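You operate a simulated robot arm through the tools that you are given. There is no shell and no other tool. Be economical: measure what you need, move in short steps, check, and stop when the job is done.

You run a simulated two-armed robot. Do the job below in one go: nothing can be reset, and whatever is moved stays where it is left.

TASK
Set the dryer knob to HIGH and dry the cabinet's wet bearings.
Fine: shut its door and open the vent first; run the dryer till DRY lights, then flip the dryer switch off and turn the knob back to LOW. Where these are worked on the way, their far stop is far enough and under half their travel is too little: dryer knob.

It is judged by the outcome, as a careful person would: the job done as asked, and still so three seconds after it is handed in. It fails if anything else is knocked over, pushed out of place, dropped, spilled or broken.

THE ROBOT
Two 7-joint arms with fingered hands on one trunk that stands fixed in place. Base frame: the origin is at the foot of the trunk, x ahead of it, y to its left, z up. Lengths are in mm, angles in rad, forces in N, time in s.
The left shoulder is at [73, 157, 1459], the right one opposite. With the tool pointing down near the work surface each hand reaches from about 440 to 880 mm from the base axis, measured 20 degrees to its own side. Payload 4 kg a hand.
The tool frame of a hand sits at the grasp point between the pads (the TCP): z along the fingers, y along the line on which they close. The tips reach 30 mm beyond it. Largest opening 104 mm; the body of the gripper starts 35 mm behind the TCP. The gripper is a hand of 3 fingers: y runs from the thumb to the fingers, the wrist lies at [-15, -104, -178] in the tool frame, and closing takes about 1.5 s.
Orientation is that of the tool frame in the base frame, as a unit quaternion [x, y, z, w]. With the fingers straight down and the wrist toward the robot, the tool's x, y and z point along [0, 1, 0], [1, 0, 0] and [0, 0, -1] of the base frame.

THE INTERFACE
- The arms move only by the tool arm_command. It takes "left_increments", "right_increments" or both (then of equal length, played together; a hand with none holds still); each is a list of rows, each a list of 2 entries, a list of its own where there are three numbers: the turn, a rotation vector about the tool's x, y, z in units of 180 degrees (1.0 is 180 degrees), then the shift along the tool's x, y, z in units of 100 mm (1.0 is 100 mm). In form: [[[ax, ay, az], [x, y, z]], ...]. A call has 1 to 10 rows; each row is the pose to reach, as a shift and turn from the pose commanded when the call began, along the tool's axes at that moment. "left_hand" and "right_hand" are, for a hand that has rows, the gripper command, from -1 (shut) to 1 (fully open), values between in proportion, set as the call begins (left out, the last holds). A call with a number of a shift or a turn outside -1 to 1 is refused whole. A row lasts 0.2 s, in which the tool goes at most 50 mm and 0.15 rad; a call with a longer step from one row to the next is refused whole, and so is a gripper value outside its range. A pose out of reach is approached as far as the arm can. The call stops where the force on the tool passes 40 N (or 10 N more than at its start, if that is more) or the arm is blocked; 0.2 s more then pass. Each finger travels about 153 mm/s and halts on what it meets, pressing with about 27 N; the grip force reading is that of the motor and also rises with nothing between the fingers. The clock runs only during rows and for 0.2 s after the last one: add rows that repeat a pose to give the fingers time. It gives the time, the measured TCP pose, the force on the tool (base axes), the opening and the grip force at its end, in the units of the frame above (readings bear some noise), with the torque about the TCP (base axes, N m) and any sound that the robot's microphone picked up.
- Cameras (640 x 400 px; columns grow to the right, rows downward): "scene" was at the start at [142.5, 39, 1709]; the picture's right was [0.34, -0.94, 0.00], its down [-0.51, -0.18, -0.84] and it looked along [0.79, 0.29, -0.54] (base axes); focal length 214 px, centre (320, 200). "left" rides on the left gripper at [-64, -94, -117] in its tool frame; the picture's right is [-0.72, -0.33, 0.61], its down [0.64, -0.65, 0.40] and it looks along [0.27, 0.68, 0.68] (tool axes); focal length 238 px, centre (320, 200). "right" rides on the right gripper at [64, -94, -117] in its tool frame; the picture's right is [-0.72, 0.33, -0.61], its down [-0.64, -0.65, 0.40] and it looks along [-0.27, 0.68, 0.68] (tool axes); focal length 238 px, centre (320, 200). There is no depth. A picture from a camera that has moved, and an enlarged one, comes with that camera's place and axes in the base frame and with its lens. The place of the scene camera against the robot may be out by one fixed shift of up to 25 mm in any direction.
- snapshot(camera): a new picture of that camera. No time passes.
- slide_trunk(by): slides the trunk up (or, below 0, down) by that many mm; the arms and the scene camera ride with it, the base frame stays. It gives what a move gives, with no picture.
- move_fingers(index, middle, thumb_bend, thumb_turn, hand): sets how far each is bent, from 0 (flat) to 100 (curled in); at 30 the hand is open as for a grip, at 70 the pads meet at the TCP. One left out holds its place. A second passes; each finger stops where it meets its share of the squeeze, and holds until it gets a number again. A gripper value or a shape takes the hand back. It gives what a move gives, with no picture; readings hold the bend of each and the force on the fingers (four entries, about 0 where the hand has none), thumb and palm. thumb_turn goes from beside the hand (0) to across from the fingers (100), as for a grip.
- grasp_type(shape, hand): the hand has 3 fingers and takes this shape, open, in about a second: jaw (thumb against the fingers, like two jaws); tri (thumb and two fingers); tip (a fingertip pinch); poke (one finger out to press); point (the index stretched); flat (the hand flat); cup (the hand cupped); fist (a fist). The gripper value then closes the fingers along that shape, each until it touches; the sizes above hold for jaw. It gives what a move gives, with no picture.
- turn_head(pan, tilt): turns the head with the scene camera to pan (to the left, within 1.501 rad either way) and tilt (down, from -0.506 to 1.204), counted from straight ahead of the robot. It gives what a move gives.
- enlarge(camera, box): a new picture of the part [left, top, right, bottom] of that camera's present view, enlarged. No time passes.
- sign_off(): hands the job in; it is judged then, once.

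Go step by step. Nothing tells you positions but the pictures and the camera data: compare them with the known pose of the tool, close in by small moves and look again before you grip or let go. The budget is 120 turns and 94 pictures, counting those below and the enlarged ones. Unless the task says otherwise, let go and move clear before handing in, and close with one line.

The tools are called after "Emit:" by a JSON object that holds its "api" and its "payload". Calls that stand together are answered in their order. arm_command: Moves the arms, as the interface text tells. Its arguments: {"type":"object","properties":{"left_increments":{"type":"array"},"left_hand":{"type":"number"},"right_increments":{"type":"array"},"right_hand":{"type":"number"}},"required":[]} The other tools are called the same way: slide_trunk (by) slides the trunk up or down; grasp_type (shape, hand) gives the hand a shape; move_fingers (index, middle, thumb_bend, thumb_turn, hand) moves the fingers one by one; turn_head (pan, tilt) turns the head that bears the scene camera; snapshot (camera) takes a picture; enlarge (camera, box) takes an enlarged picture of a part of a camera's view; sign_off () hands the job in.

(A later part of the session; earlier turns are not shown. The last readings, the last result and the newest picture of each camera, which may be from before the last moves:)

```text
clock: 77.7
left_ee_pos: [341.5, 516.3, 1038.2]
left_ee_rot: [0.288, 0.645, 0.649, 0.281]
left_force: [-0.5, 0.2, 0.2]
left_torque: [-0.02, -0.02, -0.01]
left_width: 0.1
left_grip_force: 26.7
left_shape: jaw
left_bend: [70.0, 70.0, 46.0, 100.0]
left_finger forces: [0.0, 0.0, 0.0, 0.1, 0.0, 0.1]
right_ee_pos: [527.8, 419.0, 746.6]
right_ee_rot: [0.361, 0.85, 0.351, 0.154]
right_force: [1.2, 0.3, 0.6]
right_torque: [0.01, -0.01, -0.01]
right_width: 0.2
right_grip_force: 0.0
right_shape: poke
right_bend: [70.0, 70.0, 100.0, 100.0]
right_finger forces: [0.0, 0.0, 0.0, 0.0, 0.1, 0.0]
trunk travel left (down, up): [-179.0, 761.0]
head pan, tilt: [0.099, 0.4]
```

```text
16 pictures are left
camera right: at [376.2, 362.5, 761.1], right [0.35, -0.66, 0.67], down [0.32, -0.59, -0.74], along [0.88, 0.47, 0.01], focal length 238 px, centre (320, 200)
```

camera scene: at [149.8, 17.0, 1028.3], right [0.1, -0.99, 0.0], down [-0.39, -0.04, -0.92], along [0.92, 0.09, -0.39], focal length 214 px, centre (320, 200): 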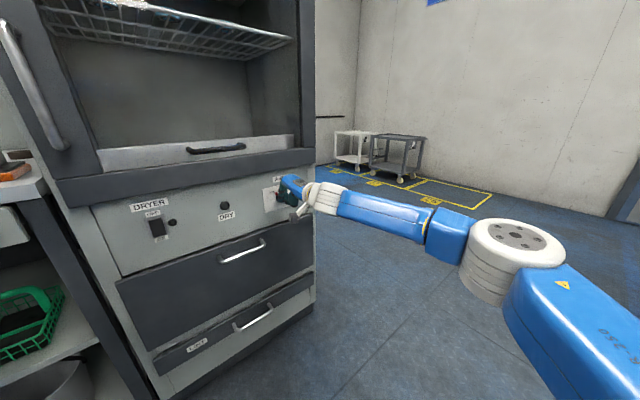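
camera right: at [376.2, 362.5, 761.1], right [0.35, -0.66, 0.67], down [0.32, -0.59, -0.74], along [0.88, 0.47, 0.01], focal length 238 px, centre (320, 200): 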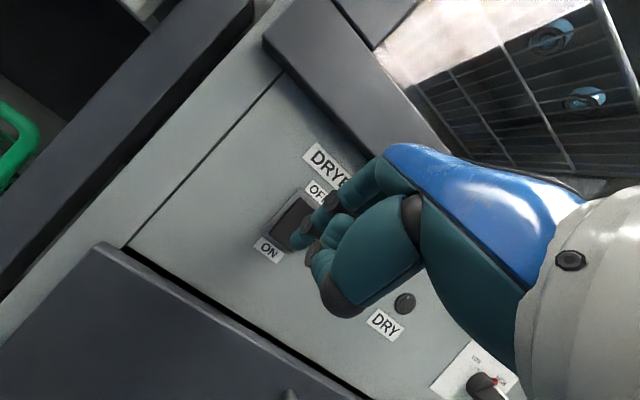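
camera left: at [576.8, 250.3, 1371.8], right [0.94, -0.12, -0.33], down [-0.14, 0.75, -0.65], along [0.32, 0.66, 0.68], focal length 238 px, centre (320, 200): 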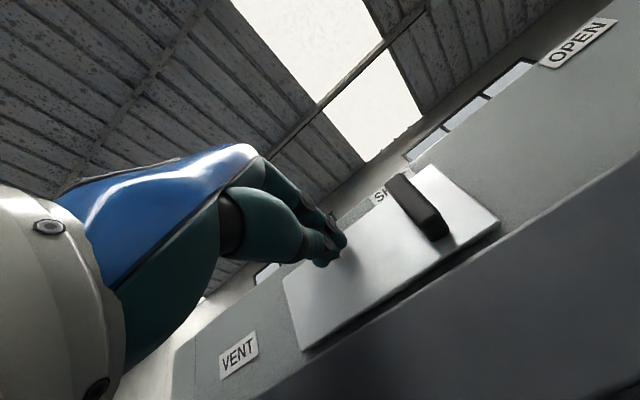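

The fingertip is lined up with the switch laterally. I'll drop 11 mm to its lower half and press in.

Emit:
{"api": "arm_command", "payload": {"right_increments": [[[0, 0, 0], [0, -0.08, 0.08]], [[0, 0, 0], [0, 0.03, 0.19]], [[0, 0, 0], [0, 0.1, 0.26]], [[0, 0, 0], [0, 0.16, 0.32]], [[0, 0, 0], [0, 0.21, 0.37]], [[0, 0, 0], [0, 0.26, 0.42]], [[0, 0, 0], [0, 0.3, 0.46]]]}}

Emit:
{"api": "enlarge", "payload": {"camera": "right", "box": [220, 130, 440, 350]}}

```text
clock: 79.5
left_ee_pos: [337.1, 514.9, 1040.4]
left_ee_rot: [0.285, 0.645, 0.652, 0.281]
left_force: [-0.7, 0.1, -0.3]
left_torque: [-0.02, 0.0, 0.0]
left_width: 0.2
left_grip_force: 27.7
left_shape: jaw
left_bend: [70.0, 70.0, 46.0, 100.0]
left_finger forces: [0.1, 0.0, 0.0, 0.0, 0.0, 0.0]
right_ee_pos: [633.9, 401.6, 769.3]
right_ee_rot: [0.404, 0.822, 0.365, 0.164]
right_force: [-35.8, -16.6, -7.0]
right_torque: [0.08, 0.06, 0.1]
right_width: 0.0
right_grip_force: 0.0
right_shape: poke
right_bend: [70.0, 70.0, 100.0, 100.0]
right_finger forces: [23.3, 15.6, 0.0, 0.1, 0.0, 0.1]
trunk travel left (down, up): [-179.0, 761.0]
head pan, tilt: [0.099, 0.4]
stopped in row 7 (right hand): the arm was blocked; the commanded pose is now the measured one
```

```text
1.82 times, centred on (330, 240) of right
camera zoom: at [475.9, 359.4, 781.0], right [0.28, -0.72, 0.64], down [0.27, -0.58, -0.77], along [0.92, 0.39, 0.03], focal length 433 px, centre (302, 127)
```

zoom: 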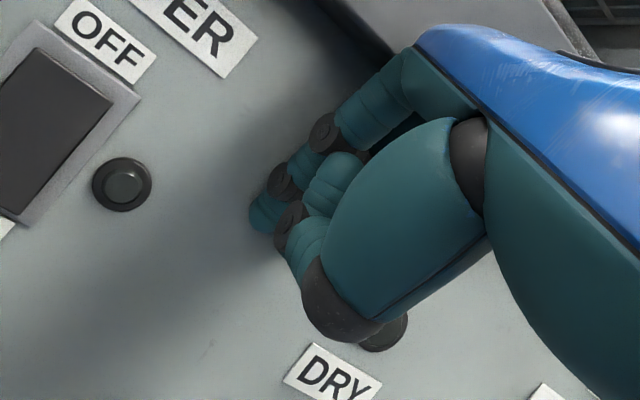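

The arm slipped off to the right and pressed the panel between the switch and the lamp. I'll back off and inspect the panel.

Emit:
{"api": "arm_command", "payload": {"right_increments": [[[0, 0, 0], [0, -0.15, -0.15]], [[0.006, 0.007, -0.0144], [0, -0.35, -0.35]], [[0.012, 0.0145, -0.0288], [-0.2, -0.55, -0.55]]]}}

Emit:
{"api": "enlarge", "payload": {"camera": "scene", "box": [110, 170, 320, 270]}}

```text
clock: 80.3
left_ee_pos: [341.1, 513.5, 1039.5]
left_ee_rot: [0.287, 0.644, 0.651, 0.281]
left_force: [0.2, -0.5, 0.0]
left_torque: [0.03, -0.02, 0.0]
left_width: 0.1
left_grip_force: 27.1
left_shape: jaw
left_bend: [70.0, 70.0, 46.0, 100.0]
left_finger forces: [0.0, 0.0, 0.0, 0.0, 0.0, 0.1]
right_ee_pos: [584.6, 337.8, 765.9]
right_ee_rot: [0.359, 0.851, 0.351, 0.156]
right_force: [-0.4, 0.1, -0.3]
right_torque: [0.02, 0.03, 0.01]
right_width: 0.0
right_grip_force: 0.0
right_shape: poke
right_bend: [70.0, 70.0, 100.0, 100.0]
right_finger forces: [0.0, 0.0, 0.0, 0.0, 0.1, 0.0]
trunk travel left (down, up): [-179.0, 761.0]
head pan, tilt: [0.099, 0.4]
```

```text
3.05 times, centred on (215, 220) of scene
camera zoom: at [149.8, 14.7, 1028.4], right [0.1, -1.0, 0.0], down [-0.39, -0.04, -0.92], along [0.92, 0.09, -0.39], focal length 654 px, centre (640, 139)
```

zoom: 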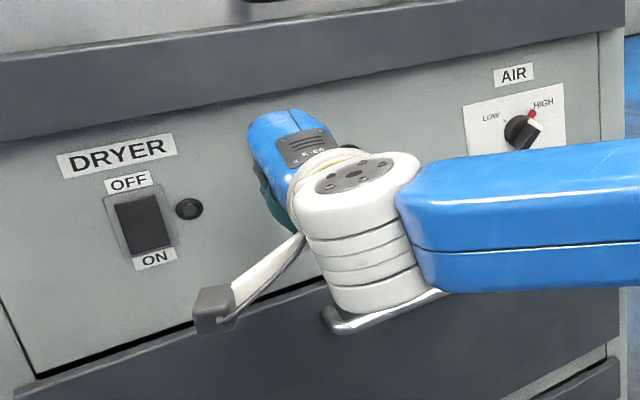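

The switch is still OFF and the knob is at HIGH. The limit seems to be cross-body reach, so I'll yaw the right hand 25° leftward, which lets the wrist stay further right, and approach again.

Emit:
{"api": "arm_command", "payload": {"right_increments": [[[0, 0.0327, -0.0327], [0, 0, 0]], [[0, 0.0653, -0.0653], [0, 0, 0]], [[0, 0.098, -0.098], [0, 0, 0]]]}}

Emit:
{"api": "arm_command", "payload": {"right_increments": [[[0, 0, 0], [0.2, 0.07, 0.18]], [[0, 0, 0], [0.4, 0.14, 0.36]], [[0, 0, 0], [0.55, 0.2, 0.5]], [[0, 0, 0], [0.69, 0.25, 0.64]]]}}

Emit:
{"api": "snapshot", "payload": {"camera": "right"}}

```text
clock: 81.1
left_ee_pos: [340.2, 516.8, 1037.0]
left_ee_rot: [0.286, 0.646, 0.65, 0.281]
left_force: [0.1, 0.3, 0.7]
left_torque: [0.01, 0.02, -0.02]
left_width: 0.0
left_grip_force: 27.0
left_shape: jaw
left_bend: [70.0, 70.0, 46.0, 100.0]
left_finger forces: [0.0, 0.1, 0.0, 0.1, 0.0, 0.0]
right_ee_pos: [584.1, 340.5, 764.6]
right_ee_rot: [0.166, 0.91, 0.372, 0.076]
right_force: [0.9, -0.3, 0.1]
right_torque: [0.01, -0.02, 0.01]
right_width: 0.0
right_grip_force: 0.0
right_shape: poke
right_bend: [70.0, 70.0, 100.0, 100.0]
right_finger forces: [0.0, 0.1, 0.0, 0.0, 0.1, 0.0]
trunk travel left (down, up): [-179.0, 761.0]
head pan, tilt: [0.099, 0.4]
```

```text
clock: 82.1
left_ee_pos: [341.1, 517.2, 1037.0]
left_ee_rot: [0.287, 0.646, 0.65, 0.281]
left_force: [0.9, -1.1, -0.5]
left_torque: [-0.02, 0.05, 0.01]
left_width: 0.1
left_grip_force: 26.8
left_shape: jaw
left_bend: [70.0, 70.0, 46.0, 100.0]
left_finger forces: [0.0, 0.1, 0.1, 0.0, 0.1, 0.1]
right_ee_pos: [543.9, 425.7, 735.6]
right_ee_rot: [0.168, 0.91, 0.371, 0.076]
right_force: [-0.3, -0.3, -0.2]
right_torque: [0.0, 0.0, -0.01]
right_width: 0.0
right_grip_force: 0.1
right_shape: poke
right_bend: [70.0, 70.0, 100.0, 100.0]
right_finger forces: [0.0, 0.0, 0.0, 0.1, 0.1, 0.1]
trunk travel left (down, up): [-179.0, 761.0]
head pan, tilt: [0.099, 0.4]
```

```text
13 pictures are left
camera right: at [430.7, 310.9, 750.5], right [0.59, -0.44, 0.68], down [0.54, -0.41, -0.74], along [0.6, 0.8, 0.0], focal length 238 px, centre (320, 200)
```

right: 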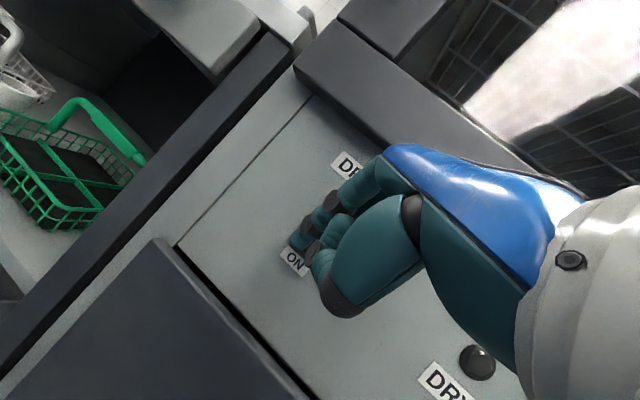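

I'm in a stable pose with the tip in front of the rocker's lower half. I'll press along the panel normal in small steps.

Emit:
{"api": "arm_command", "payload": {"right_increments": [[[0, 0, 0], [-0.05, 0.1, 0.06]], [[0, 0, 0], [-0.09, 0.16, 0.12]], [[0, 0, 0], [-0.12, 0.2, 0.16]], [[0, 0, 0], [-0.14, 0.24, 0.2]], [[0, 0, 0], [-0.165, 0.275, 0.235]]]}}

Emit:
{"api": "enlarge", "payload": {"camera": "right", "box": [230, 130, 530, 400]}}

```text
clock: 83.2
left_ee_pos: [339.2, 513.5, 1040.6]
left_ee_rot: [0.287, 0.643, 0.651, 0.282]
left_force: [1.2, -0.2, 0.2]
left_torque: [0.01, -0.01, -0.02]
left_width: 0.0
left_grip_force: 26.7
left_shape: jaw
left_bend: [70.0, 70.0, 46.0, 100.0]
left_finger forces: [0.1, 0.0, 0.0, 0.1, 0.0, 0.1]
right_ee_pos: [614.2, 414.2, 767.6]
right_ee_rot: [0.195, 0.897, 0.388, 0.085]
right_force: [-12.2, -8.0, -5.6]
right_torque: [0.33, -0.26, -0.07]
right_width: 0.1
right_grip_force: 0.0
right_shape: poke
right_bend: [70.0, 70.0, 100.0, 100.0]
right_finger forces: [0.1, 15.2, 0.0, 0.0, 0.1, 0.0]
trunk travel left (down, up): [-179.0, 761.0]
head pan, tilt: [0.099, 0.4]
stopped in row 5 (right hand): the force on the tool passed its limit at 55 N (the readings are from after the stop); the commanded pose is now the measured one
```

```text
1.48 times, centred on (380, 265) of right
camera zoom: at [494.2, 305.5, 777.7], right [0.56, -0.5, 0.66], down [0.52, -0.4, -0.75], along [0.64, 0.76, 0.03], focal length 353 px, centre (231, 104)
```

zoom: 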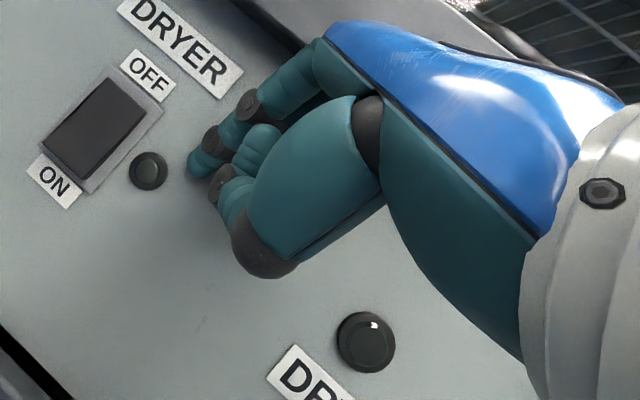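

The right arm keeps jumping at this cross-body position. I'll switch to the left arm with the trunk raised so it reaches downward, starting by pulling the right hand back.

Emit:
{"api": "arm_command", "payload": {"right_increments": [[[0, 0, 0], [0, -0.25, -0.25]], [[0, 0, 0], [-0.2, -0.55, -0.55]], [[0, 0, 0], [-0.5, -0.7, -0.7]], [[0, 0, 0], [-0.8, -0.7, -0.7]], [[0, 0, 0], [-1, -0.7, -0.7]]]}}

Emit:
{"api": "slide_trunk", "payload": {"by": 330}}

Emit:
{"api": "grasp_type", "payload": {"shape": "poke", "hand": "left"}}

Emit:
{"api": "arm_command", "payload": {"left_increments": [[[0.0417, 0, 0], [-0.15, -0.15, 0]], [[0.0833, 0, 0], [-0.3, -0.3, 0]], [[0.125, 0, 0], [-0.45, -0.5, 0]], [[0.1667, 0, 0], [-0.6, -0.7, 0]], [[0.2083, 0, 0], [-0.7, -0.85, 0]], [[0.25, 0, 0], [-0.8, -1, 0]]]}}

```text
clock: 84.4
left_ee_pos: [340.3, 515.3, 1038.4]
left_ee_rot: [0.287, 0.644, 0.651, 0.281]
left_force: [1.0, -0.7, -0.7]
left_torque: [0.0, 0.02, 0.01]
left_width: 0.0
left_grip_force: 27.0
left_shape: jaw
left_bend: [70.0, 70.0, 46.0, 100.0]
left_finger forces: [0.0, 0.1, 0.0, 0.1, 0.0, 0.0]
right_ee_pos: [664.4, 283.5, 762.6]
right_ee_rot: [0.194, 0.897, 0.389, 0.085]
right_force: [-0.4, -0.4, -0.1]
right_torque: [0.0, 0.0, 0.01]
right_width: 0.0
right_grip_force: 0.0
right_shape: poke
right_bend: [70.0, 70.0, 100.0, 100.0]
right_finger forces: [0.0, 0.0, 0.1, 0.0, 0.0, 0.1]
trunk travel left (down, up): [-179.0, 761.0]
head pan, tilt: [0.099, 0.4]
```

```text
clock: 87.7
left_ee_pos: [340.3, 516.3, 1370.0]
left_ee_rot: [0.288, 0.644, 0.651, 0.281]
left_force: [0.8, 0.5, 0.4]
left_torque: [-0.03, -0.01, 0.01]
left_width: 0.1
left_grip_force: 27.2
left_shape: jaw
left_bend: [70.0, 70.0, 46.0, 100.0]
left_finger forces: [0.1, 0.0, 0.0, 0.1, 0.1, 0.1]
right_ee_pos: [664.5, 282.9, 1093.7]
right_ee_rot: [0.195, 0.897, 0.388, 0.086]
right_force: [-0.7, 0.0, -0.5]
right_torque: [0.03, 0.02, 0.01]
right_width: 0.0
right_grip_force: 0.1
right_shape: poke
right_bend: [70.0, 70.0, 100.0, 100.0]
right_finger forces: [0.1, 0.0, 0.0, 0.1, 0.0, 0.1]
trunk travel left (down, up): [-509.0, 431.0]
head pan, tilt: [0.099, 0.4]
```

```text
clock: 88.6
left_ee_pos: [341.4, 514.4, 1369.2]
left_ee_rot: [0.288, 0.644, 0.651, 0.282]
left_force: [-0.6, -0.3, -0.1]
left_torque: [-0.02, 0.0, -0.01]
left_width: 0.0
left_grip_force: 0.1
left_shape: poke
left_bend: [70.0, 70.0, 100.0, 100.0]
left_finger forces: [0.0, 0.1, 0.0, 0.0, 0.1, 0.0]
right_ee_pos: [663.3, 282.9, 1095.1]
right_ee_rot: [0.196, 0.897, 0.387, 0.087]
right_force: [-0.2, 0.1, 0.3]
right_torque: [-0.01, -0.01, -0.02]
right_width: 0.0
right_grip_force: 0.1
right_shape: poke
right_bend: [70.0, 70.0, 100.0, 100.0]
right_finger forces: [0.0, 0.1, 0.0, 0.0, 0.0, 0.0]
trunk travel left (down, up): [-509.0, 431.0]
head pan, tilt: [0.099, 0.4]
```

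```text
clock: 90.0
left_ee_pos: [392.4, 457.8, 1267.5]
left_ee_rot: [0.373, 0.844, 0.354, 0.151]
left_force: [0.2, 0.3, -0.4]
left_torque: [0.0, 0.0, -0.01]
left_width: 0.0
left_grip_force: 0.0
left_shape: poke
left_bend: [70.0, 70.0, 100.0, 100.0]
left_finger forces: [0.0, 0.1, 0.0, 0.0, 0.0, 0.0]
right_ee_pos: [662.8, 282.8, 1094.6]
right_ee_rot: [0.195, 0.896, 0.389, 0.087]
right_force: [0.3, 0.0, 1.0]
right_torque: [-0.04, 0.01, -0.01]
right_width: 0.1
right_grip_force: 0.1
right_shape: poke
right_bend: [70.0, 70.0, 100.0, 100.0]
right_finger forces: [0.0, 0.1, 0.0, 0.0, 0.0, 0.0]
trunk travel left (down, up): [-509.0, 431.0]
head pan, tilt: [0.099, 0.4]
```

I'll retract the right hand from the door while bringing the left hand down in front of the panel.

Emit:
{"api": "arm_command", "payload": {"left_increments": [[[0, 0, 0], [-0.07, -0.21, 0.28]], [[0, 0, 0], [-0.14, -0.43, 0.57]], [[0, 0, 0], [-0.21, -0.64, 0.85]]], "right_increments": [[[0, 0, 0], [-0.1, -0.3, -0.3]], [[0, 0, 0], [-0.2, -0.6, -0.6]], [[0, 0, 0], [-0.4, -0.7, -0.7]]]}}

Emit:
{"api": "arm_command", "payload": {"left_increments": [[[0, 0, 0], [-0.07, -0.21, 0.28]], [[0, 0, 0], [-0.14, -0.43, 0.57]], [[0, 0, 0], [-0.21, -0.64, 0.85]]]}}

Emit:
{"api": "arm_command", "payload": {"left_increments": [[[0, 0, 0], [-0.07, -0.21, 0.28]], [[0, 0, 0], [-0.14, -0.43, 0.57]], [[0, 0, 0], [-0.21, -0.64, 0.85]]]}}

Emit:
{"api": "arm_command", "payload": {"left_increments": [[[0, 0, 0], [-0.07, -0.21, 0.28]], [[0, 0, 0], [-0.14, -0.43, 0.57]], [[0, 0, 0], [-0.21, -0.64, 0.85]]]}}

Emit:
{"api": "snapshot", "payload": {"camera": "left"}}

```text
clock: 91.0
left_ee_pos: [413.2, 425.4, 1249.2]
left_ee_rot: [0.36, 0.803, 0.392, 0.269]
left_force: [1.2, -0.5, 0.2]
left_torque: [0.01, 0.03, -0.02]
left_width: 0.1
left_grip_force: 0.0
left_shape: poke
left_bend: [70.0, 70.0, 100.0, 100.0]
left_finger forces: [0.0, 0.0, 0.1, 0.0, 0.0, 0.1]
right_ee_pos: [661.1, 177.3, 1091.2]
right_ee_rot: [0.196, 0.896, 0.388, 0.085]
right_force: [0.4, 0.4, -0.8]
right_torque: [0.04, -0.01, 0.03]
right_width: 0.0
right_grip_force: 0.1
right_shape: poke
right_bend: [70.0, 70.0, 100.0, 100.0]
right_finger forces: [0.0, 0.1, 0.0, 0.0, 0.1, 0.0]
trunk travel left (down, up): [-509.0, 431.0]
head pan, tilt: [0.099, 0.4]
stopped in row 3 (left hand): the arm was blocked; the commanded pose is now the measured one
```

```text
clock: 91.8
left_ee_pos: [462.8, 421.5, 1152.2]
left_ee_rot: [0.359, 0.803, 0.393, 0.269]
left_force: [-0.5, 0.1, 0.2]
left_torque: [0.01, 0.0, -0.01]
left_width: 0.0
left_grip_force: 0.1
left_shape: poke
left_bend: [70.0, 70.0, 100.0, 100.0]
left_finger forces: [0.1, 0.0, 0.0, 0.0, 0.1, 0.0]
left hand out of reach, approached as far as the arm can: row 1, 2
right_ee_pos: [661.7, 177.9, 1091.9]
right_ee_rot: [0.195, 0.897, 0.387, 0.086]
right_force: [0.6, -0.5, -0.4]
right_torque: [0.01, -0.01, -0.03]
right_width: 0.0
right_grip_force: 0.2
right_shape: poke
right_bend: [70.0, 70.0, 100.0, 100.0]
right_finger forces: [0.0, 0.1, 0.1, 0.0, 0.1, 0.0]
trunk travel left (down, up): [-509.0, 431.0]
head pan, tilt: [0.099, 0.4]
```

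```text
clock: 92.6
left_ee_pos: [512.3, 409.9, 1055.9]
left_ee_rot: [0.36, 0.802, 0.393, 0.27]
left_force: [0.6, 0.9, 0.6]
left_torque: [0.01, 0.0, -0.03]
left_width: 0.0
left_grip_force: 0.1
left_shape: poke
left_bend: [70.0, 70.0, 100.0, 100.0]
left_finger forces: [0.0, 0.0, 0.0, 0.0, 0.0, 0.1]
right_ee_pos: [658.4, 176.9, 1092.4]
right_ee_rot: [0.195, 0.896, 0.388, 0.087]
right_force: [-0.6, 0.2, 1.0]
right_torque: [0.03, -0.01, -0.01]
right_width: 0.0
right_grip_force: 0.1
right_shape: poke
right_bend: [70.0, 70.0, 100.0, 100.0]
right_finger forces: [0.0, 0.1, 0.0, 0.0, 0.1, 0.0]
trunk travel left (down, up): [-509.0, 431.0]
head pan, tilt: [0.099, 0.4]
```

```text
clock: 93.4
left_ee_pos: [561.4, 402.8, 962.3]
left_ee_rot: [0.359, 0.803, 0.393, 0.268]
left_force: [0.2, 0.0, -0.6]
left_torque: [-0.01, 0.01, -0.01]
left_width: 0.0
left_grip_force: 0.2
left_shape: poke
left_bend: [70.0, 70.0, 100.0, 100.0]
left_finger forces: [0.0, 0.0, 0.0, 0.1, 0.0, 0.0]
right_ee_pos: [659.1, 175.2, 1093.2]
right_ee_rot: [0.196, 0.896, 0.388, 0.087]
right_force: [0.5, -0.7, 0.8]
right_torque: [-0.02, 0.03, 0.02]
right_width: 0.1
right_grip_force: 0.0
right_shape: poke
right_bend: [70.0, 70.0, 100.0, 100.0]
right_finger forces: [0.1, 0.1, 0.1, 0.0, 0.0, 0.0]
trunk travel left (down, up): [-509.0, 431.0]
head pan, tilt: [0.099, 0.4]
```

```text
11 pictures are left
camera left: at [481.0, 260.9, 958.8], right [0.75, -0.44, -0.5], down [-0.33, 0.4, -0.85], along [0.57, 0.8, 0.15], focal length 238 px, centre (320, 200)
```

left: 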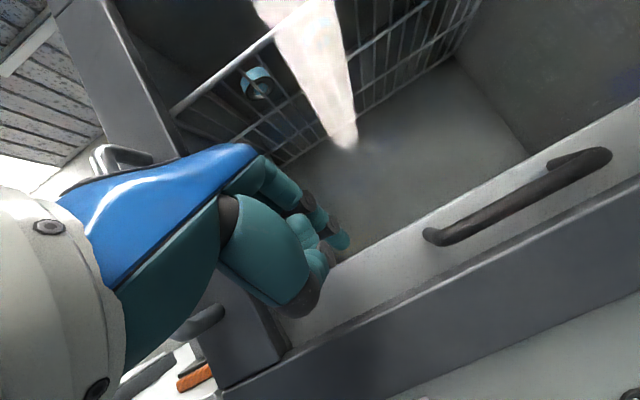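

The left arm settled into a workable orientation. I'll back it off from the door, then bring it down to the switch standoff.

Emit:
{"api": "arm_command", "payload": {"left_increments": [[[0, 0, 0], [-0.05, -0.28, -0.41]], [[0, 0, 0], [-0.01, -0.5, -0.26]], [[0, 0, 0], [0.04, -0.75, -0.1]], [[0, 0, 0], [0.076, -0.98, 0.056]]]}}

Emit:
{"api": "arm_command", "payload": {"left_increments": [[[0, 0, 0], [0.2, -0.25, 0.27]], [[0, 0, 0], [0.4, -0.5, 0.52]], [[0, 0, 0], [0.6, -0.72, 0.77]], [[0, 0, 0], [0.8, -0.93, 0.99]], [[0, 0, 0], [0.8, -0.93, 0.99]]]}}

Emit:
{"api": "snapshot", "payload": {"camera": "left"}}

```text
clock: 94.4
left_ee_pos: [506.9, 400.3, 945.2]
left_ee_rot: [0.359, 0.803, 0.393, 0.269]
left_force: [0.0, 0.8, 0.2]
left_torque: [0.0, -0.02, -0.02]
left_width: 0.1
left_grip_force: 0.1
left_shape: poke
left_bend: [70.0, 70.0, 100.0, 100.0]
left_finger forces: [0.0, 0.0, 0.0, 0.0, 0.0, 0.0]
left hand out of reach, approached as far as the arm can: row 1, 2, 3, 4
right_ee_pos: [657.1, 176.9, 1094.4]
right_ee_rot: [0.195, 0.896, 0.388, 0.088]
right_force: [0.4, 0.4, 0.1]
right_torque: [-0.01, 0.03, -0.01]
right_width: 0.0
right_grip_force: 0.0
right_shape: poke
right_bend: [70.0, 70.0, 100.0, 100.0]
right_finger forces: [0.0, 0.0, 0.0, 0.1, 0.1, 0.0]
trunk travel left (down, up): [-509.0, 431.0]
head pan, tilt: [0.099, 0.4]
```

```text
clock: 95.6
left_ee_pos: [482.5, 470.1, 914.7]
left_ee_rot: [0.365, 0.8, 0.393, 0.27]
left_force: [11.5, -35.1, -2.7]
left_torque: [1.22, 0.36, 0.22]
left_width: 0.0
left_grip_force: 0.0
left_shape: poke
left_bend: [70.0, 70.0, 100.0, 100.0]
left_finger forces: [0.0, 37.3, 0.0, 0.1, 0.0, 0.1]
left hand out of reach, approached as far as the arm can: row 1, 2, 3, 4, 5
right_ee_pos: [659.2, 169.7, 1094.3]
right_ee_rot: [0.196, 0.895, 0.392, 0.086]
right_force: [0.3, 0.0, 0.3]
right_torque: [-0.03, 0.0, -0.02]
right_width: 0.0
right_grip_force: 0.0
right_shape: poke
right_bend: [70.0, 70.0, 100.0, 100.0]
right_finger forces: [0.0, 0.1, 0.0, 0.0, 0.1, 0.0]
trunk travel left (down, up): [-509.0, 431.0]
head pan, tilt: [0.099, 0.4]
```

```text
10 pictures are left
camera left: at [401.7, 328.7, 910.4], right [0.74, -0.45, -0.5], down [-0.33, 0.41, -0.85], along [0.58, 0.8, 0.15], focal length 238 px, centre (320, 200)
```

left: 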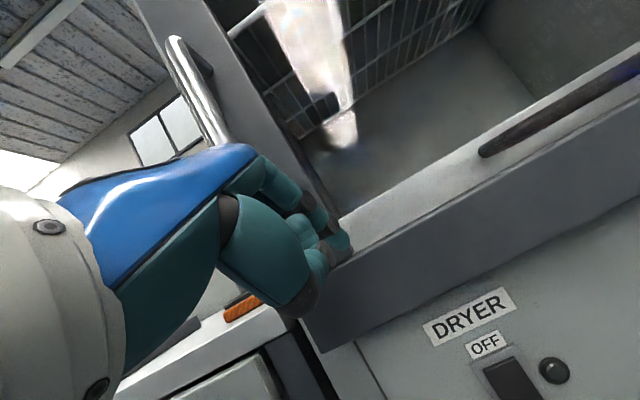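

The left finger is pressing the door's handle from the right side, and the arm can't go lower at this trunk height. I'll move right and back off, then lower the trunk instead.

Emit:
{"api": "arm_command", "payload": {"left_increments": [[[0, 0, 0], [-0.25, -0.05, -0.1]], [[0, 0, 0], [-0.5, -0.14, -0.25]], [[0, 0, 0], [-0.6, -0.17, -0.3]], [[0, 0, 0], [-0.6, -0.17, -0.3]]]}}

Emit:
{"api": "slide_trunk", "payload": {"by": -100}}

```text
clock: 96.6
left_ee_pos: [489.3, 419.5, 933.7]
left_ee_rot: [0.36, 0.803, 0.392, 0.269]
left_force: [-0.2, 1.4, -0.5]
left_torque: [-0.01, 0.01, -0.03]
left_width: 0.2
left_grip_force: 0.1
left_shape: poke
left_bend: [70.0, 70.0, 100.0, 100.0]
left_finger forces: [0.1, 0.0, 0.1, 0.0, 0.1, 0.0]
left hand out of reach, approached as far as the arm can: row 2, 3, 4
right_ee_pos: [658.0, 175.8, 1093.4]
right_ee_rot: [0.195, 0.896, 0.389, 0.086]
right_force: [-1.1, 0.1, 0.2]
right_torque: [0.0, 0.03, 0.0]
right_width: 0.2
right_grip_force: 0.1
right_shape: poke
right_bend: [70.0, 70.0, 100.0, 100.0]
right_finger forces: [0.1, 0.1, 0.0, 0.1, 0.0, 0.0]
trunk travel left (down, up): [-509.0, 431.0]
head pan, tilt: [0.099, 0.4]
```

```text
clock: 97.9
left_ee_pos: [488.6, 418.0, 832.9]
left_ee_rot: [0.36, 0.803, 0.392, 0.269]
left_force: [-0.1, -0.3, 0.1]
left_torque: [0.0, -0.01, 0.02]
left_width: 0.0
left_grip_force: 0.2
left_shape: poke
left_bend: [70.0, 70.0, 100.0, 100.0]
left_finger forces: [0.0, 0.1, 0.1, 0.0, 0.0, 0.0]
right_ee_pos: [658.5, 174.4, 992.7]
right_ee_rot: [0.196, 0.896, 0.389, 0.088]
right_force: [-0.4, 0.4, -0.1]
right_torque: [-0.02, -0.01, 0.01]
right_width: 0.0
right_grip_force: 0.1
right_shape: poke
right_bend: [70.0, 70.0, 100.0, 100.0]
right_finger forces: [0.1, 0.1, 0.0, 0.1, 0.0, 0.0]
trunk travel left (down, up): [-409.0, 531.0]
head pan, tilt: [0.099, 0.4]
```

Clear so far. I'll lower another 100 mm to bring the left fingertip level with the rocker's lower half and look.

Emit:
{"api": "slide_trunk", "payload": {"by": -100}}

Emit:
{"api": "snapshot", "payload": {"camera": "left"}}

```text
clock: 99.2
left_ee_pos: [488.4, 419.0, 732.3]
left_ee_rot: [0.36, 0.803, 0.391, 0.269]
left_force: [0.0, 0.8, 0.0]
left_torque: [0.01, 0.02, 0.01]
left_width: 0.0
left_grip_force: 0.1
left_shape: poke
left_bend: [70.0, 70.0, 100.0, 100.0]
left_finger forces: [0.0, 0.1, 0.0, 0.1, 0.1, 0.0]
right_ee_pos: [657.1, 175.7, 894.9]
right_ee_rot: [0.195, 0.896, 0.389, 0.087]
right_force: [0.6, 0.0, -0.8]
right_torque: [0.0, -0.02, -0.01]
right_width: 0.0
right_grip_force: 0.1
right_shape: poke
right_bend: [70.0, 70.0, 100.0, 100.0]
right_finger forces: [0.1, 0.1, 0.0, 0.0, 0.0, 0.0]
trunk travel left (down, up): [-309.0, 631.0]
head pan, tilt: [0.099, 0.4]
```

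```text
9 pictures are left
camera left: at [409.1, 276.3, 729.2], right [0.75, -0.44, -0.5], down [-0.33, 0.4, -0.85], along [0.57, 0.8, 0.15], focal length 238 px, centre (320, 200)
```

left: 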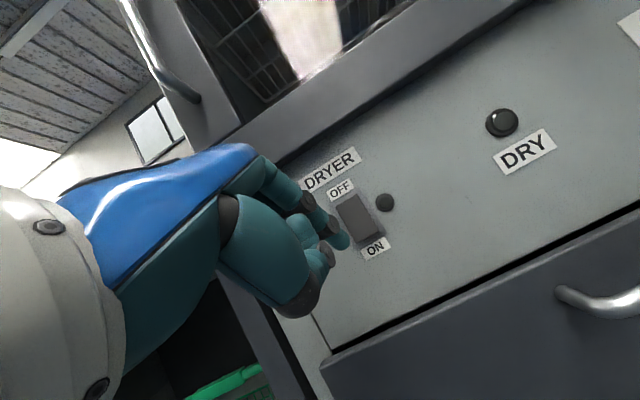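

The rocker's lower half is at about [578, 470, 716], and the tip is 12 mm left of it and 70 mm short. I'll shift right and advance most of the way.

Emit:
{"api": "arm_command", "payload": {"left_increments": [[[0, 0, 0], [-0.1, 0.05, 0.1]], [[0, 0, 0], [-0.09, 0.14, 0.22]], [[0, 0, 0], [-0.08, 0.21, 0.33]], [[0, 0, 0], [-0.064, 0.274, 0.43]], [[0, 0, 0], [-0.064, 0.274, 0.43]]]}}

```text
clock: 100.4
left_ee_pos: [533.6, 445.8, 733.1]
left_ee_rot: [0.361, 0.803, 0.391, 0.269]
left_force: [-0.1, -0.4, 0.1]
left_torque: [-0.01, 0.0, -0.05]
left_width: 0.1
left_grip_force: 0.0
left_shape: poke
left_bend: [70.0, 70.0, 100.0, 100.0]
left_finger forces: [0.0, 0.0, 0.1, 0.0, 0.0, 0.0]
left hand out of reach, approached as far as the arm can: row 1
right_ee_pos: [657.8, 175.6, 893.7]
right_ee_rot: [0.195, 0.896, 0.388, 0.087]
right_force: [0.1, 0.7, -0.3]
right_torque: [-0.01, 0.02, 0.02]
right_width: 0.0
right_grip_force: 0.0
right_shape: poke
right_bend: [70.0, 70.0, 100.0, 100.0]
right_finger forces: [0.0, 0.0, 0.1, 0.0, 0.0, 0.0]
trunk travel left (down, up): [-309.0, 631.0]
head pan, tilt: [0.099, 0.4]
```

Tracking is exact. Now I'll press in small steps.

Emit:
{"api": "arm_command", "payload": {"left_increments": [[[0, 0, 0], [0.01, 0.035, 0.08]], [[0, 0, 0], [0.015, 0.07, 0.13]], [[0, 0, 0], [0.02, 0.1, 0.18]], [[0, 0, 0], [0.025, 0.13, 0.22]], [[0, 0, 0], [0.03, 0.15, 0.25]]]}}

Emit:
{"api": "enlarge", "payload": {"camera": "left", "box": [260, 100, 560, 310]}}

```text
clock: 101.6
left_ee_pos: [551.2, 462.7, 735.2]
left_ee_rot: [0.36, 0.804, 0.392, 0.267]
left_force: [-15.5, -12.8, -1.6]
left_torque: [-0.19, 0.14, -0.07]
left_width: 0.0
left_grip_force: 0.1
left_shape: poke
left_bend: [70.0, 70.0, 100.0, 100.0]
left_finger forces: [14.2, 8.2, 0.1, 0.0, 0.0, 0.1]
left hand out of reach, approached as far as the arm can: row 3, 4, 5
right_ee_pos: [657.0, 174.0, 895.3]
right_ee_rot: [0.195, 0.895, 0.39, 0.088]
right_force: [0.2, -0.9, -0.5]
right_torque: [-0.01, -0.02, -0.03]
right_width: 0.3
right_grip_force: 0.1
right_shape: poke
right_bend: [70.0, 70.0, 100.0, 100.0]
right_finger forces: [0.1, 0.0, 0.0, 0.0, 0.1, 0.0]
trunk travel left (down, up): [-309.0, 631.0]
head pan, tilt: [0.099, 0.4]
heard: click
```

```text
1.90 times, centred on (410, 205) of left
camera zoom: at [470.2, 320.2, 732.6], right [0.74, -0.44, -0.5], down [-0.34, 0.4, -0.85], along [0.58, 0.8, 0.15], focal length 454 px, centre (149, 190)
```

zoom: 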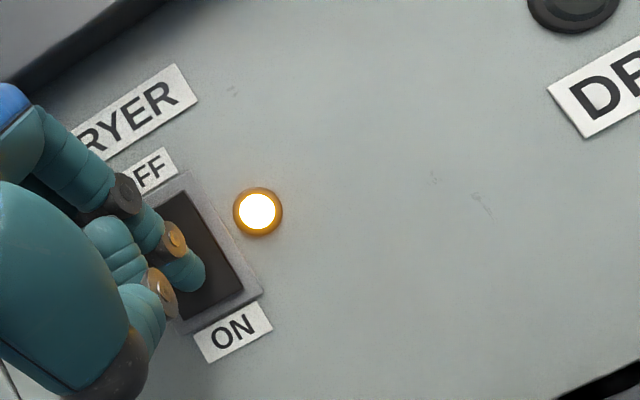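

The switch clicked and the indicator is lit, so the dryer is on. I'll retract the finger, raise it to the upper half's height, and wait.

Emit:
{"api": "arm_command", "payload": {"left_increments": [[[0, 0, 0], [-0.02, -0.1, -0.15]], [[0, 0, 0], [-0.04, -0.2, -0.29]], [[0, 0, 0], [-0.06, -0.08, -0.37]], [[0, 0, 0], [-0.08, 0.03, -0.44]], [[0, 0, 0], [-0.08, 0.03, -0.44]], [[0, 0, 0], [-0.08, 0.03, -0.44]], [[0, 0, 0], [-0.08, 0.03, -0.44]], [[0, 0, 0], [-0.08, 0.03, -0.44]], [[0, 0, 0], [-0.08, 0.03, -0.44]], [[0, 0, 0], [-0.08, 0.03, -0.44]]]}}

Emit:
{"api": "arm_command", "payload": {"left_increments": [[[0, 0, 0], [0, 0, 0]], [[0, 0, 0], [0, 0, 0]], [[0, 0, 0], [0, 0, 0]], [[0, 0, 0], [0, 0, 0]], [[0, 0, 0], [0, 0, 0]], [[0, 0, 0], [0, 0, 0]], [[0, 0, 0], [0, 0, 0]], [[0, 0, 0], [0, 0, 0]], [[0, 0, 0], [0, 0, 0]], [[0, 0, 0], [0, 0, 0]]]}}

Emit:
{"api": "arm_command", "payload": {"left_increments": [[[0, 0, 0], [0, 0, 0]], [[0, 0, 0], [0, 0, 0]], [[0, 0, 0], [0, 0, 0]], [[0, 0, 0], [0, 0, 0]], [[0, 0, 0], [0, 0, 0]], [[0, 0, 0], [0, 0, 0]], [[0, 0, 0], [0, 0, 0]], [[0, 0, 0], [0, 0, 0]], [[0, 0, 0], [0, 0, 0]], [[0, 0, 0], [0, 0, 0]]]}}

Emit:
{"api": "snapshot", "payload": {"camera": "left"}}

```text
clock: 103.8
left_ee_pos: [528.9, 440.6, 762.7]
left_ee_rot: [0.359, 0.803, 0.392, 0.268]
left_force: [0.0, -0.3, 0.3]
left_torque: [-0.03, -0.02, 0.02]
left_width: 0.0
left_grip_force: 0.0
left_shape: poke
left_bend: [70.0, 70.0, 100.0, 100.0]
left_finger forces: [0.0, 0.0, 0.0, 0.0, 0.1, 0.1]
right_ee_pos: [659.1, 175.8, 893.2]
right_ee_rot: [0.195, 0.896, 0.389, 0.087]
right_force: [-0.1, -0.4, -0.2]
right_torque: [0.02, 0.01, 0.0]
right_width: 0.0
right_grip_force: 0.2
right_shape: poke
right_bend: [70.0, 70.0, 100.0, 100.0]
right_finger forces: [0.0, 0.0, 0.1, 0.1, 0.0, 0.0]
trunk travel left (down, up): [-309.0, 631.0]
head pan, tilt: [0.099, 0.4]
```

```text
clock: 106.0
left_ee_pos: [528.0, 441.5, 763.2]
left_ee_rot: [0.359, 0.803, 0.392, 0.268]
left_force: [0.2, -0.5, 0.1]
left_torque: [0.0, 0.0, 0.0]
left_width: 0.1
left_grip_force: 0.1
left_shape: poke
left_bend: [70.0, 70.0, 100.0, 100.0]
left_finger forces: [0.0, 0.0, 0.0, 0.1, 0.0, 0.0]
right_ee_pos: [657.9, 175.7, 893.3]
right_ee_rot: [0.195, 0.897, 0.388, 0.086]
right_force: [-0.2, -0.5, 0.6]
right_torque: [0.04, -0.05, -0.01]
right_width: 0.2
right_grip_force: 0.1
right_shape: poke
right_bend: [70.0, 70.0, 100.0, 100.0]
right_finger forces: [0.0, 0.0, 0.1, 0.0, 0.0, 0.0]
trunk travel left (down, up): [-309.0, 631.0]
head pan, tilt: [0.099, 0.4]
```

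```text
clock: 108.2
left_ee_pos: [528.3, 440.2, 763.6]
left_ee_rot: [0.359, 0.803, 0.392, 0.268]
left_force: [-0.1, -0.6, 0.2]
left_torque: [-0.02, 0.01, 0.02]
left_width: 0.0
left_grip_force: 0.1
left_shape: poke
left_bend: [70.0, 70.0, 100.0, 100.0]
left_finger forces: [0.0, 0.1, 0.0, 0.0, 0.1, 0.0]
right_ee_pos: [657.6, 176.3, 893.2]
right_ee_rot: [0.195, 0.896, 0.389, 0.086]
right_force: [0.3, -0.5, -0.5]
right_torque: [-0.01, -0.01, 0.0]
right_width: 0.1
right_grip_force: 0.1
right_shape: poke
right_bend: [70.0, 70.0, 100.0, 100.0]
right_finger forces: [0.1, 0.0, 0.0, 0.0, 0.0, 0.0]
trunk travel left (down, up): [-309.0, 631.0]
head pan, tilt: [0.099, 0.4]
```

```text
7 pictures are left
camera left: at [448.4, 298.4, 759.6], right [0.75, -0.44, -0.5], down [-0.33, 0.4, -0.85], along [0.57, 0.8, 0.15], focal length 238 px, centre (320, 200)
```

left: 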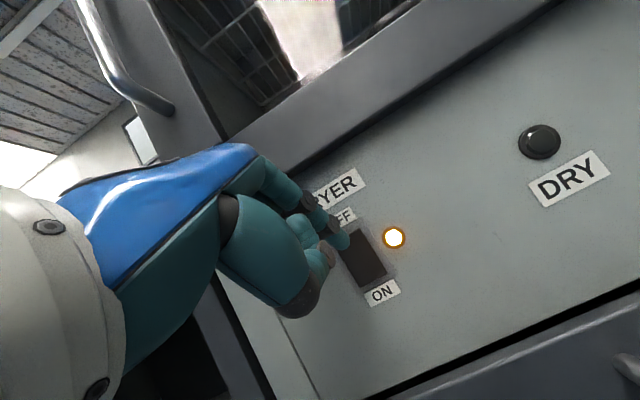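

DRY is still dark. While waiting, I'll turn the right hand back square to the panel and move it to the right for the later knob return.

Emit:
{"api": "arm_command", "payload": {"right_increments": [[[0, -0.0327, 0.0327], [0, 0, 0]], [[0, -0.0653, 0.0653], [0, 0, 0]], [[0, -0.098, 0.098], [0, 0, 0]], [[0, -0.098, 0.098], [0, 0, 0]], [[0, -0.098, 0.098], [0, 0, 0]]]}}

Emit:
{"api": "arm_command", "payload": {"right_increments": [[[0, 0, 0], [-0.3, 0.05, 0.1]], [[0, 0, 0], [-0.6, 0.1, 0.2]], [[0, 0, 0], [-1, 0.14, 0.36]], [[0, 0, 0], [-1, 0.14, 0.36]], [[0, 0, 0], [-1, 0.14, 0.36]], [[0, 0, 0], [-1, 0.14, 0.36]], [[0, 0, 0], [-1, 0.14, 0.36]], [[0, 0, 0], [-1, 0.14, 0.36]]]}}

Emit:
{"api": "arm_command", "payload": {"left_increments": [[[0, 0, 0], [0, 0, 0]], [[0, 0, 0], [0, 0, 0]], [[0, 0, 0], [0, 0, 0]], [[0, 0, 0], [0, 0, 0]], [[0, 0, 0], [0, 0, 0]], [[0, 0, 0], [0, 0, 0]], [[0, 0, 0], [0, 0, 0]], [[0, 0, 0], [0, 0, 0]], [[0, 0, 0], [0, 0, 0]], [[0, 0, 0], [0, 0, 0]]]}}

Emit:
{"api": "arm_command", "payload": {"left_increments": [[[0, 0, 0], [0, 0, 0]], [[0, 0, 0], [0, 0, 0]], [[0, 0, 0], [0, 0, 0]], [[0, 0, 0], [0, 0, 0]], [[0, 0, 0], [0, 0, 0]], [[0, 0, 0], [0, 0, 0]], [[0, 0, 0], [0, 0, 0]], [[0, 0, 0], [0, 0, 0]], [[0, 0, 0], [0, 0, 0]], [[0, 0, 0], [0, 0, 0]]]}}

Emit:
{"api": "arm_command", "payload": {"left_increments": [[[0, 0, 0], [0, 0, 0]], [[0, 0, 0], [0, 0, 0]], [[0, 0, 0], [0, 0, 0]], [[0, 0, 0], [0, 0, 0]], [[0, 0, 0], [0, 0, 0]], [[0, 0, 0], [0, 0, 0]], [[0, 0, 0], [0, 0, 0]], [[0, 0, 0], [0, 0, 0]], [[0, 0, 0], [0, 0, 0]], [[0, 0, 0], [0, 0, 0]]]}}

Emit:
{"api": "arm_command", "payload": {"left_increments": [[[0, 0, 0], [0, 0, 0]], [[0, 0, 0], [0, 0, 0]], [[0, 0, 0], [0, 0, 0]], [[0, 0, 0], [0, 0, 0]], [[0, 0, 0], [0, 0, 0]], [[0, 0, 0], [0, 0, 0]], [[0, 0, 0], [0, 0, 0]], [[0, 0, 0], [0, 0, 0]], [[0, 0, 0], [0, 0, 0]], [[0, 0, 0], [0, 0, 0]]]}}

Emit:
{"api": "snapshot", "payload": {"camera": "left"}}

```text
clock: 109.4
left_ee_pos: [527.9, 440.3, 761.5]
left_ee_rot: [0.359, 0.803, 0.392, 0.269]
left_force: [-0.3, -0.2, 0.3]
left_torque: [-0.02, 0.02, 0.03]
left_width: 0.0
left_grip_force: 0.1
left_shape: poke
left_bend: [70.0, 70.0, 100.0, 100.0]
left_finger forces: [0.0, 0.1, 0.0, 0.0, 0.0, 0.0]
right_ee_pos: [658.4, 174.5, 893.7]
right_ee_rot: [0.387, 0.832, 0.364, 0.162]
right_force: [0.2, -0.5, -0.6]
right_torque: [-0.02, -0.05, -0.01]
right_width: 0.1
right_grip_force: 0.1
right_shape: poke
right_bend: [70.0, 70.0, 100.0, 100.0]
right_finger forces: [0.0, 0.0, 0.1, 0.0, 0.1, 0.1]
trunk travel left (down, up): [-309.0, 631.0]
head pan, tilt: [0.099, 0.4]
```

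```text
clock: 111.2
left_ee_pos: [527.8, 440.3, 762.6]
left_ee_rot: [0.36, 0.802, 0.392, 0.27]
left_force: [-0.1, 0.0, -0.2]
left_torque: [-0.03, 0.0, -0.04]
left_width: 0.1
left_grip_force: 0.1
left_shape: poke
left_bend: [70.0, 70.0, 100.0, 100.0]
left_finger forces: [0.0, 0.0, 0.0, 0.0, 0.0, 0.1]
right_ee_pos: [749.2, 123.7, 878.0]
right_ee_rot: [0.387, 0.832, 0.363, 0.162]
right_force: [0.6, 1.2, -0.6]
right_torque: [0.03, -0.03, 0.04]
right_width: 0.0
right_grip_force: 0.0
right_shape: poke
right_bend: [70.0, 70.0, 100.0, 100.0]
right_finger forces: [0.0, 0.0, 0.1, 0.0, 0.0, 0.0]
trunk travel left (down, up): [-309.0, 631.0]
head pan, tilt: [0.099, 0.4]
```

```text
clock: 113.4
left_ee_pos: [528.5, 442.0, 763.2]
left_ee_rot: [0.36, 0.803, 0.392, 0.269]
left_force: [0.2, -0.7, 1.0]
left_torque: [0.01, 0.0, 0.02]
left_width: 0.0
left_grip_force: 0.0
left_shape: poke
left_bend: [70.0, 70.0, 100.0, 100.0]
left_finger forces: [0.0, 0.1, 0.0, 0.0, 0.1, 0.0]
right_ee_pos: [749.2, 122.5, 879.1]
right_ee_rot: [0.387, 0.832, 0.363, 0.163]
right_force: [-0.5, -0.4, -0.1]
right_torque: [0.0, 0.03, 0.0]
right_width: 0.0
right_grip_force: 0.0
right_shape: poke
right_bend: [70.0, 70.0, 100.0, 100.0]
right_finger forces: [0.0, 0.0, 0.0, 0.1, 0.0, 0.0]
trunk travel left (down, up): [-309.0, 631.0]
head pan, tilt: [0.099, 0.4]
```

```text
clock: 115.6
left_ee_pos: [528.1, 440.8, 763.7]
left_ee_rot: [0.36, 0.803, 0.392, 0.269]
left_force: [0.1, 0.2, -0.8]
left_torque: [-0.02, -0.02, 0.03]
left_width: 0.0
left_grip_force: 0.1
left_shape: poke
left_bend: [70.0, 70.0, 100.0, 100.0]
left_finger forces: [0.0, 0.0, 0.0, 0.1, 0.0, 0.1]
right_ee_pos: [749.1, 123.3, 879.4]
right_ee_rot: [0.387, 0.832, 0.363, 0.163]
right_force: [0.4, 0.2, 0.6]
right_torque: [-0.02, 0.04, 0.02]
right_width: 0.0
right_grip_force: 0.0
right_shape: poke
right_bend: [70.0, 70.0, 100.0, 100.0]
right_finger forces: [0.0, 0.1, 0.1, 0.0, 0.0, 0.1]
trunk travel left (down, up): [-309.0, 631.0]
head pan, tilt: [0.099, 0.4]
```

```text
clock: 117.8
left_ee_pos: [528.2, 441.3, 762.4]
left_ee_rot: [0.359, 0.803, 0.392, 0.269]
left_force: [0.8, -0.7, -0.5]
left_torque: [0.01, 0.01, 0.02]
left_width: 0.0
left_grip_force: 0.0
left_shape: poke
left_bend: [70.0, 70.0, 100.0, 100.0]
left_finger forces: [0.0, 0.0, 0.0, 0.1, 0.1, 0.0]
right_ee_pos: [750.6, 123.3, 879.8]
right_ee_rot: [0.388, 0.831, 0.363, 0.164]
right_force: [-0.5, 0.5, 0.2]
right_torque: [0.03, -0.04, 0.01]
right_width: 0.2
right_grip_force: 0.1
right_shape: poke
right_bend: [70.0, 70.0, 100.0, 100.0]
right_finger forces: [0.1, 0.0, 0.0, 0.1, 0.0, 0.0]
trunk travel left (down, up): [-309.0, 631.0]
head pan, tilt: [0.099, 0.4]
```

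```text
clock: 120.0
left_ee_pos: [528.6, 440.4, 762.0]
left_ee_rot: [0.36, 0.803, 0.392, 0.269]
left_force: [-0.4, 0.9, -0.6]
left_torque: [-0.03, -0.02, 0.0]
left_width: 0.1
left_grip_force: 0.1
left_shape: poke
left_bend: [70.0, 70.0, 100.0, 100.0]
left_finger forces: [0.1, 0.0, 0.0, 0.0, 0.1, 0.0]
right_ee_pos: [748.8, 122.6, 879.4]
right_ee_rot: [0.387, 0.832, 0.363, 0.163]
right_force: [-0.2, -0.5, 0.2]
right_torque: [-0.01, -0.03, -0.02]
right_width: 0.1
right_grip_force: 0.0
right_shape: poke
right_bend: [70.0, 70.0, 100.0, 100.0]
right_finger forces: [0.0, 0.0, 0.0, 0.0, 0.0, 0.0]
trunk travel left (down, up): [-309.0, 631.0]
head pan, tilt: [0.099, 0.4]
```

```text
6 pictures are left
camera left: at [448.4, 298.4, 759.6], right [0.75, -0.44, -0.5], down [-0.33, 0.4, -0.85], along [0.57, 0.8, 0.15], focal length 238 px, centre (320, 200)
```

left: 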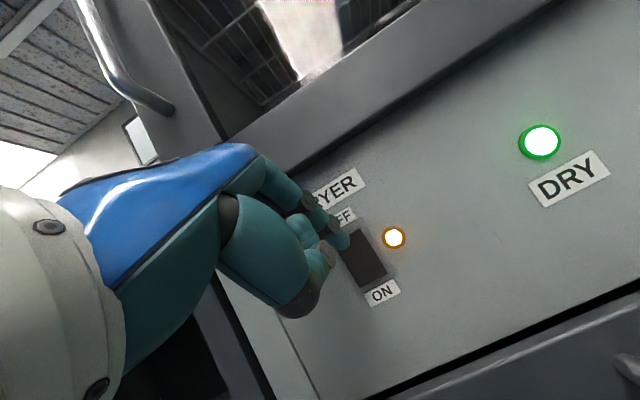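

DRY is lit. Now I'll press the upper half of the rocker to switch the dryer OFF.

Emit:
{"api": "arm_command", "payload": {"left_increments": [[[0, 0, 0], [0.015, 0.05, 0.12]], [[0, 0, 0], [0.02, 0.09, 0.18]], [[0, 0, 0], [0.025, 0.12, 0.22]], [[0, 0, 0], [0.03, 0.15, 0.26]], [[0, 0, 0], [0.035, 0.17, 0.3]], [[0, 0, 0], [0.04, 0.19, 0.33]]]}}

```text
clock: 121.4
left_ee_pos: [551.5, 461.4, 761.2]
left_ee_rot: [0.362, 0.803, 0.391, 0.268]
left_force: [-33.4, -21.8, -1.2]
left_torque: [-0.31, 0.47, 0.04]
left_width: 0.2
left_grip_force: 0.0
left_shape: poke
left_bend: [70.0, 70.0, 100.0, 100.0]
left_finger forces: [19.6, 19.5, 0.0, 0.0, 0.1, 0.0]
right_ee_pos: [746.7, 119.0, 882.9]
right_ee_rot: [0.387, 0.831, 0.365, 0.163]
right_force: [-0.4, 0.3, -0.4]
right_torque: [-0.02, 0.02, -0.02]
right_width: 0.0
right_grip_force: 0.1
right_shape: poke
right_bend: [70.0, 70.0, 100.0, 100.0]
right_finger forces: [0.0, 0.1, 0.1, 0.0, 0.0, 0.0]
trunk travel left (down, up): [-309.0, 631.0]
head pan, tilt: [0.099, 0.4]
heard: click
```

It clicked. I'll retract the left finger and check the panel.

Emit:
{"api": "arm_command", "payload": {"left_increments": [[[0, 0, 0], [-0.03, -0.15, -0.2]], [[0, 0, 0], [-0.05, -0.32, -0.42]], [[0, 0, 0], [-0.08, -0.45, -0.65]]]}}

Emit:
{"api": "enlarge", "payload": {"camera": "scene", "box": [100, 170, 340, 330]}}

```text
clock: 122.2
left_ee_pos: [499.2, 411.3, 758.7]
left_ee_rot: [0.36, 0.802, 0.393, 0.268]
left_force: [-0.2, 0.1, -0.6]
left_torque: [0.03, 0.04, -0.02]
left_width: 0.0
left_grip_force: 0.0
left_shape: poke
left_bend: [70.0, 70.0, 100.0, 100.0]
left_finger forces: [0.0, 0.1, 0.0, 0.0, 0.1, 0.0]
right_ee_pos: [749.5, 120.7, 878.4]
right_ee_rot: [0.388, 0.831, 0.363, 0.162]
right_force: [-0.5, 0.6, -0.5]
right_torque: [0.02, 0.01, 0.04]
right_width: 0.0
right_grip_force: 0.1
right_shape: poke
right_bend: [70.0, 70.0, 100.0, 100.0]
right_finger forces: [0.1, 0.0, 0.0, 0.1, 0.0, 0.1]
trunk travel left (down, up): [-309.0, 631.0]
head pan, tilt: [0.099, 0.4]
```

```text
2.50 times, centred on (220, 250) of scene
camera zoom: at [150.6, 14.1, 1158.4], right [0.1, -1.0, 0.0], down [-0.39, -0.04, -0.92], along [0.92, 0.09, -0.39], focal length 536 px, centre (570, 75)
```

zoom: 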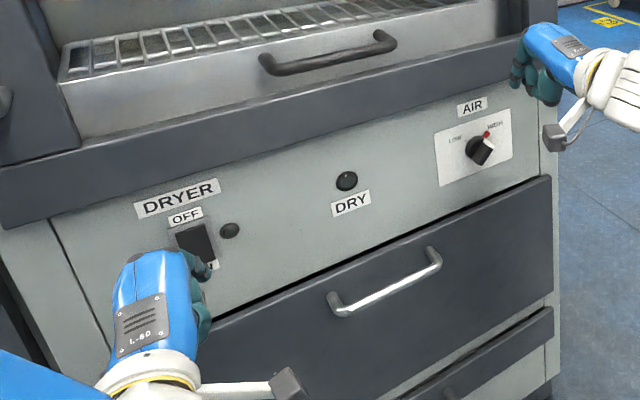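

The dryer is off. Next the knob goes back to LOW: I'll lower the trunk a little and bring the right finger to the knob's right side at a standoff.

Emit:
{"api": "slide_trunk", "payload": {"by": -80}}

Emit:
{"api": "arm_command", "payload": {"right_increments": [[[0, 0, 0], [-0.1, -0.09, 0.2]], [[0, 0, 0], [-0.19, -0.175, 0.4]], [[0, 0, 0], [-0.19, -0.175, 0.57]], [[0, 0, 0], [-0.19, -0.175, 0.57]]]}}

Emit:
{"api": "enlarge", "payload": {"camera": "right", "box": [160, 130, 440, 340]}}

```text
clock: 123.4
left_ee_pos: [499.1, 411.5, 678.8]
left_ee_rot: [0.359, 0.803, 0.393, 0.269]
left_force: [-0.2, -0.8, 0.7]
left_torque: [0.0, 0.02, -0.01]
left_width: 0.2
left_grip_force: 0.1
left_shape: poke
left_bend: [70.0, 70.0, 100.0, 100.0]
left_finger forces: [0.0, 0.0, 0.0, 0.0, 0.0, 0.1]
right_ee_pos: [748.0, 122.7, 799.8]
right_ee_rot: [0.386, 0.832, 0.363, 0.162]
right_force: [0.6, -0.2, 0.8]
right_torque: [0.02, -0.03, 0.02]
right_width: 0.2
right_grip_force: 0.0
right_shape: poke
right_bend: [70.0, 70.0, 100.0, 100.0]
right_finger forces: [0.1, 0.0, 0.0, 0.1, 0.0, 0.0]
trunk travel left (down, up): [-229.0, 711.0]
head pan, tilt: [0.099, 0.4]
```

```text
clock: 124.4
left_ee_pos: [498.6, 411.5, 678.1]
left_ee_rot: [0.36, 0.803, 0.392, 0.269]
left_force: [0.8, -0.1, -0.3]
left_torque: [-0.01, 0.0, 0.02]
left_width: 0.0
left_grip_force: 0.1
left_shape: poke
left_bend: [70.0, 70.0, 100.0, 100.0]
left_finger forces: [0.0, 0.0, 0.0, 0.0, 0.0, 0.0]
right_ee_pos: [783.6, 129.3, 746.0]
right_ee_rot: [0.387, 0.832, 0.363, 0.163]
right_force: [-0.3, -0.5, 1.9]
right_torque: [0.0, 0.01, 0.0]
right_width: 0.0
right_grip_force: 0.0
right_shape: poke
right_bend: [70.0, 70.0, 100.0, 100.0]
right_finger forces: [0.1, 0.0, 0.0, 0.0, 0.0, 0.1]
trunk travel left (down, up): [-229.0, 711.0]
head pan, tilt: [0.099, 0.4]
```

```text
1.90 times, centred on (300, 235) of right
camera zoom: at [628.5, 82.5, 757.6], right [0.3, -0.7, 0.65], down [0.29, -0.58, -0.76], along [0.91, 0.42, 0.03], focal length 454 px, centre (358, 133)
```

zoom: 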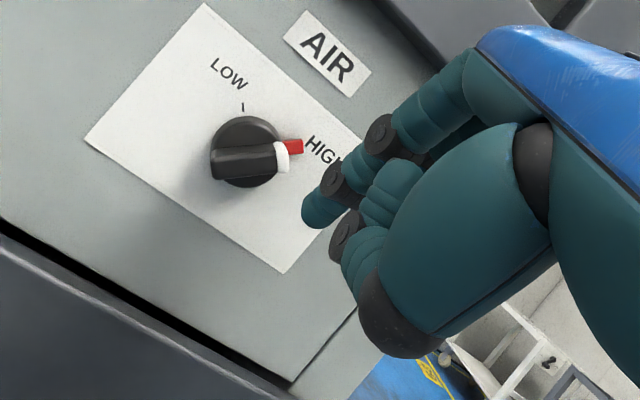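

The view is clear: the pointer is at HIGH and the finger is 29 mm right of the centre. I'll advance to the bar's depth, 6 mm higher.

Emit:
{"api": "arm_command", "payload": {"right_increments": [[[0, 0, 0], [0.01, 0.1, 0.06]], [[0, 0, 0], [0.015, 0.19, 0.14]], [[0, 0, 0], [0.02, 0.28, 0.22]], [[0, 0, 0], [0.026, 0.37, 0.31]], [[0, 0, 0], [0.026, 0.37, 0.31]]]}}

```text
clock: 125.6
left_ee_pos: [498.9, 412.1, 677.8]
left_ee_rot: [0.359, 0.803, 0.394, 0.268]
left_force: [0.1, 0.5, -0.2]
left_torque: [-0.01, 0.02, 0.0]
left_width: 0.0
left_grip_force: 0.0
left_shape: poke
left_bend: [70.0, 70.0, 100.0, 100.0]
left_finger forces: [0.0, 0.0, 0.1, 0.0, 0.0, 0.1]
right_ee_pos: [820.5, 160.3, 753.7]
right_ee_rot: [0.387, 0.832, 0.364, 0.163]
right_force: [-0.5, -0.7, 0.3]
right_torque: [0.02, 0.02, 0.01]
right_width: 0.0
right_grip_force: 0.1
right_shape: poke
right_bend: [70.0, 70.0, 100.0, 100.0]
right_finger forces: [0.0, 0.0, 0.0, 0.0, 0.0, 0.1]
trunk travel left (down, up): [-229.0, 711.0]
head pan, tilt: [0.099, 0.4]
```

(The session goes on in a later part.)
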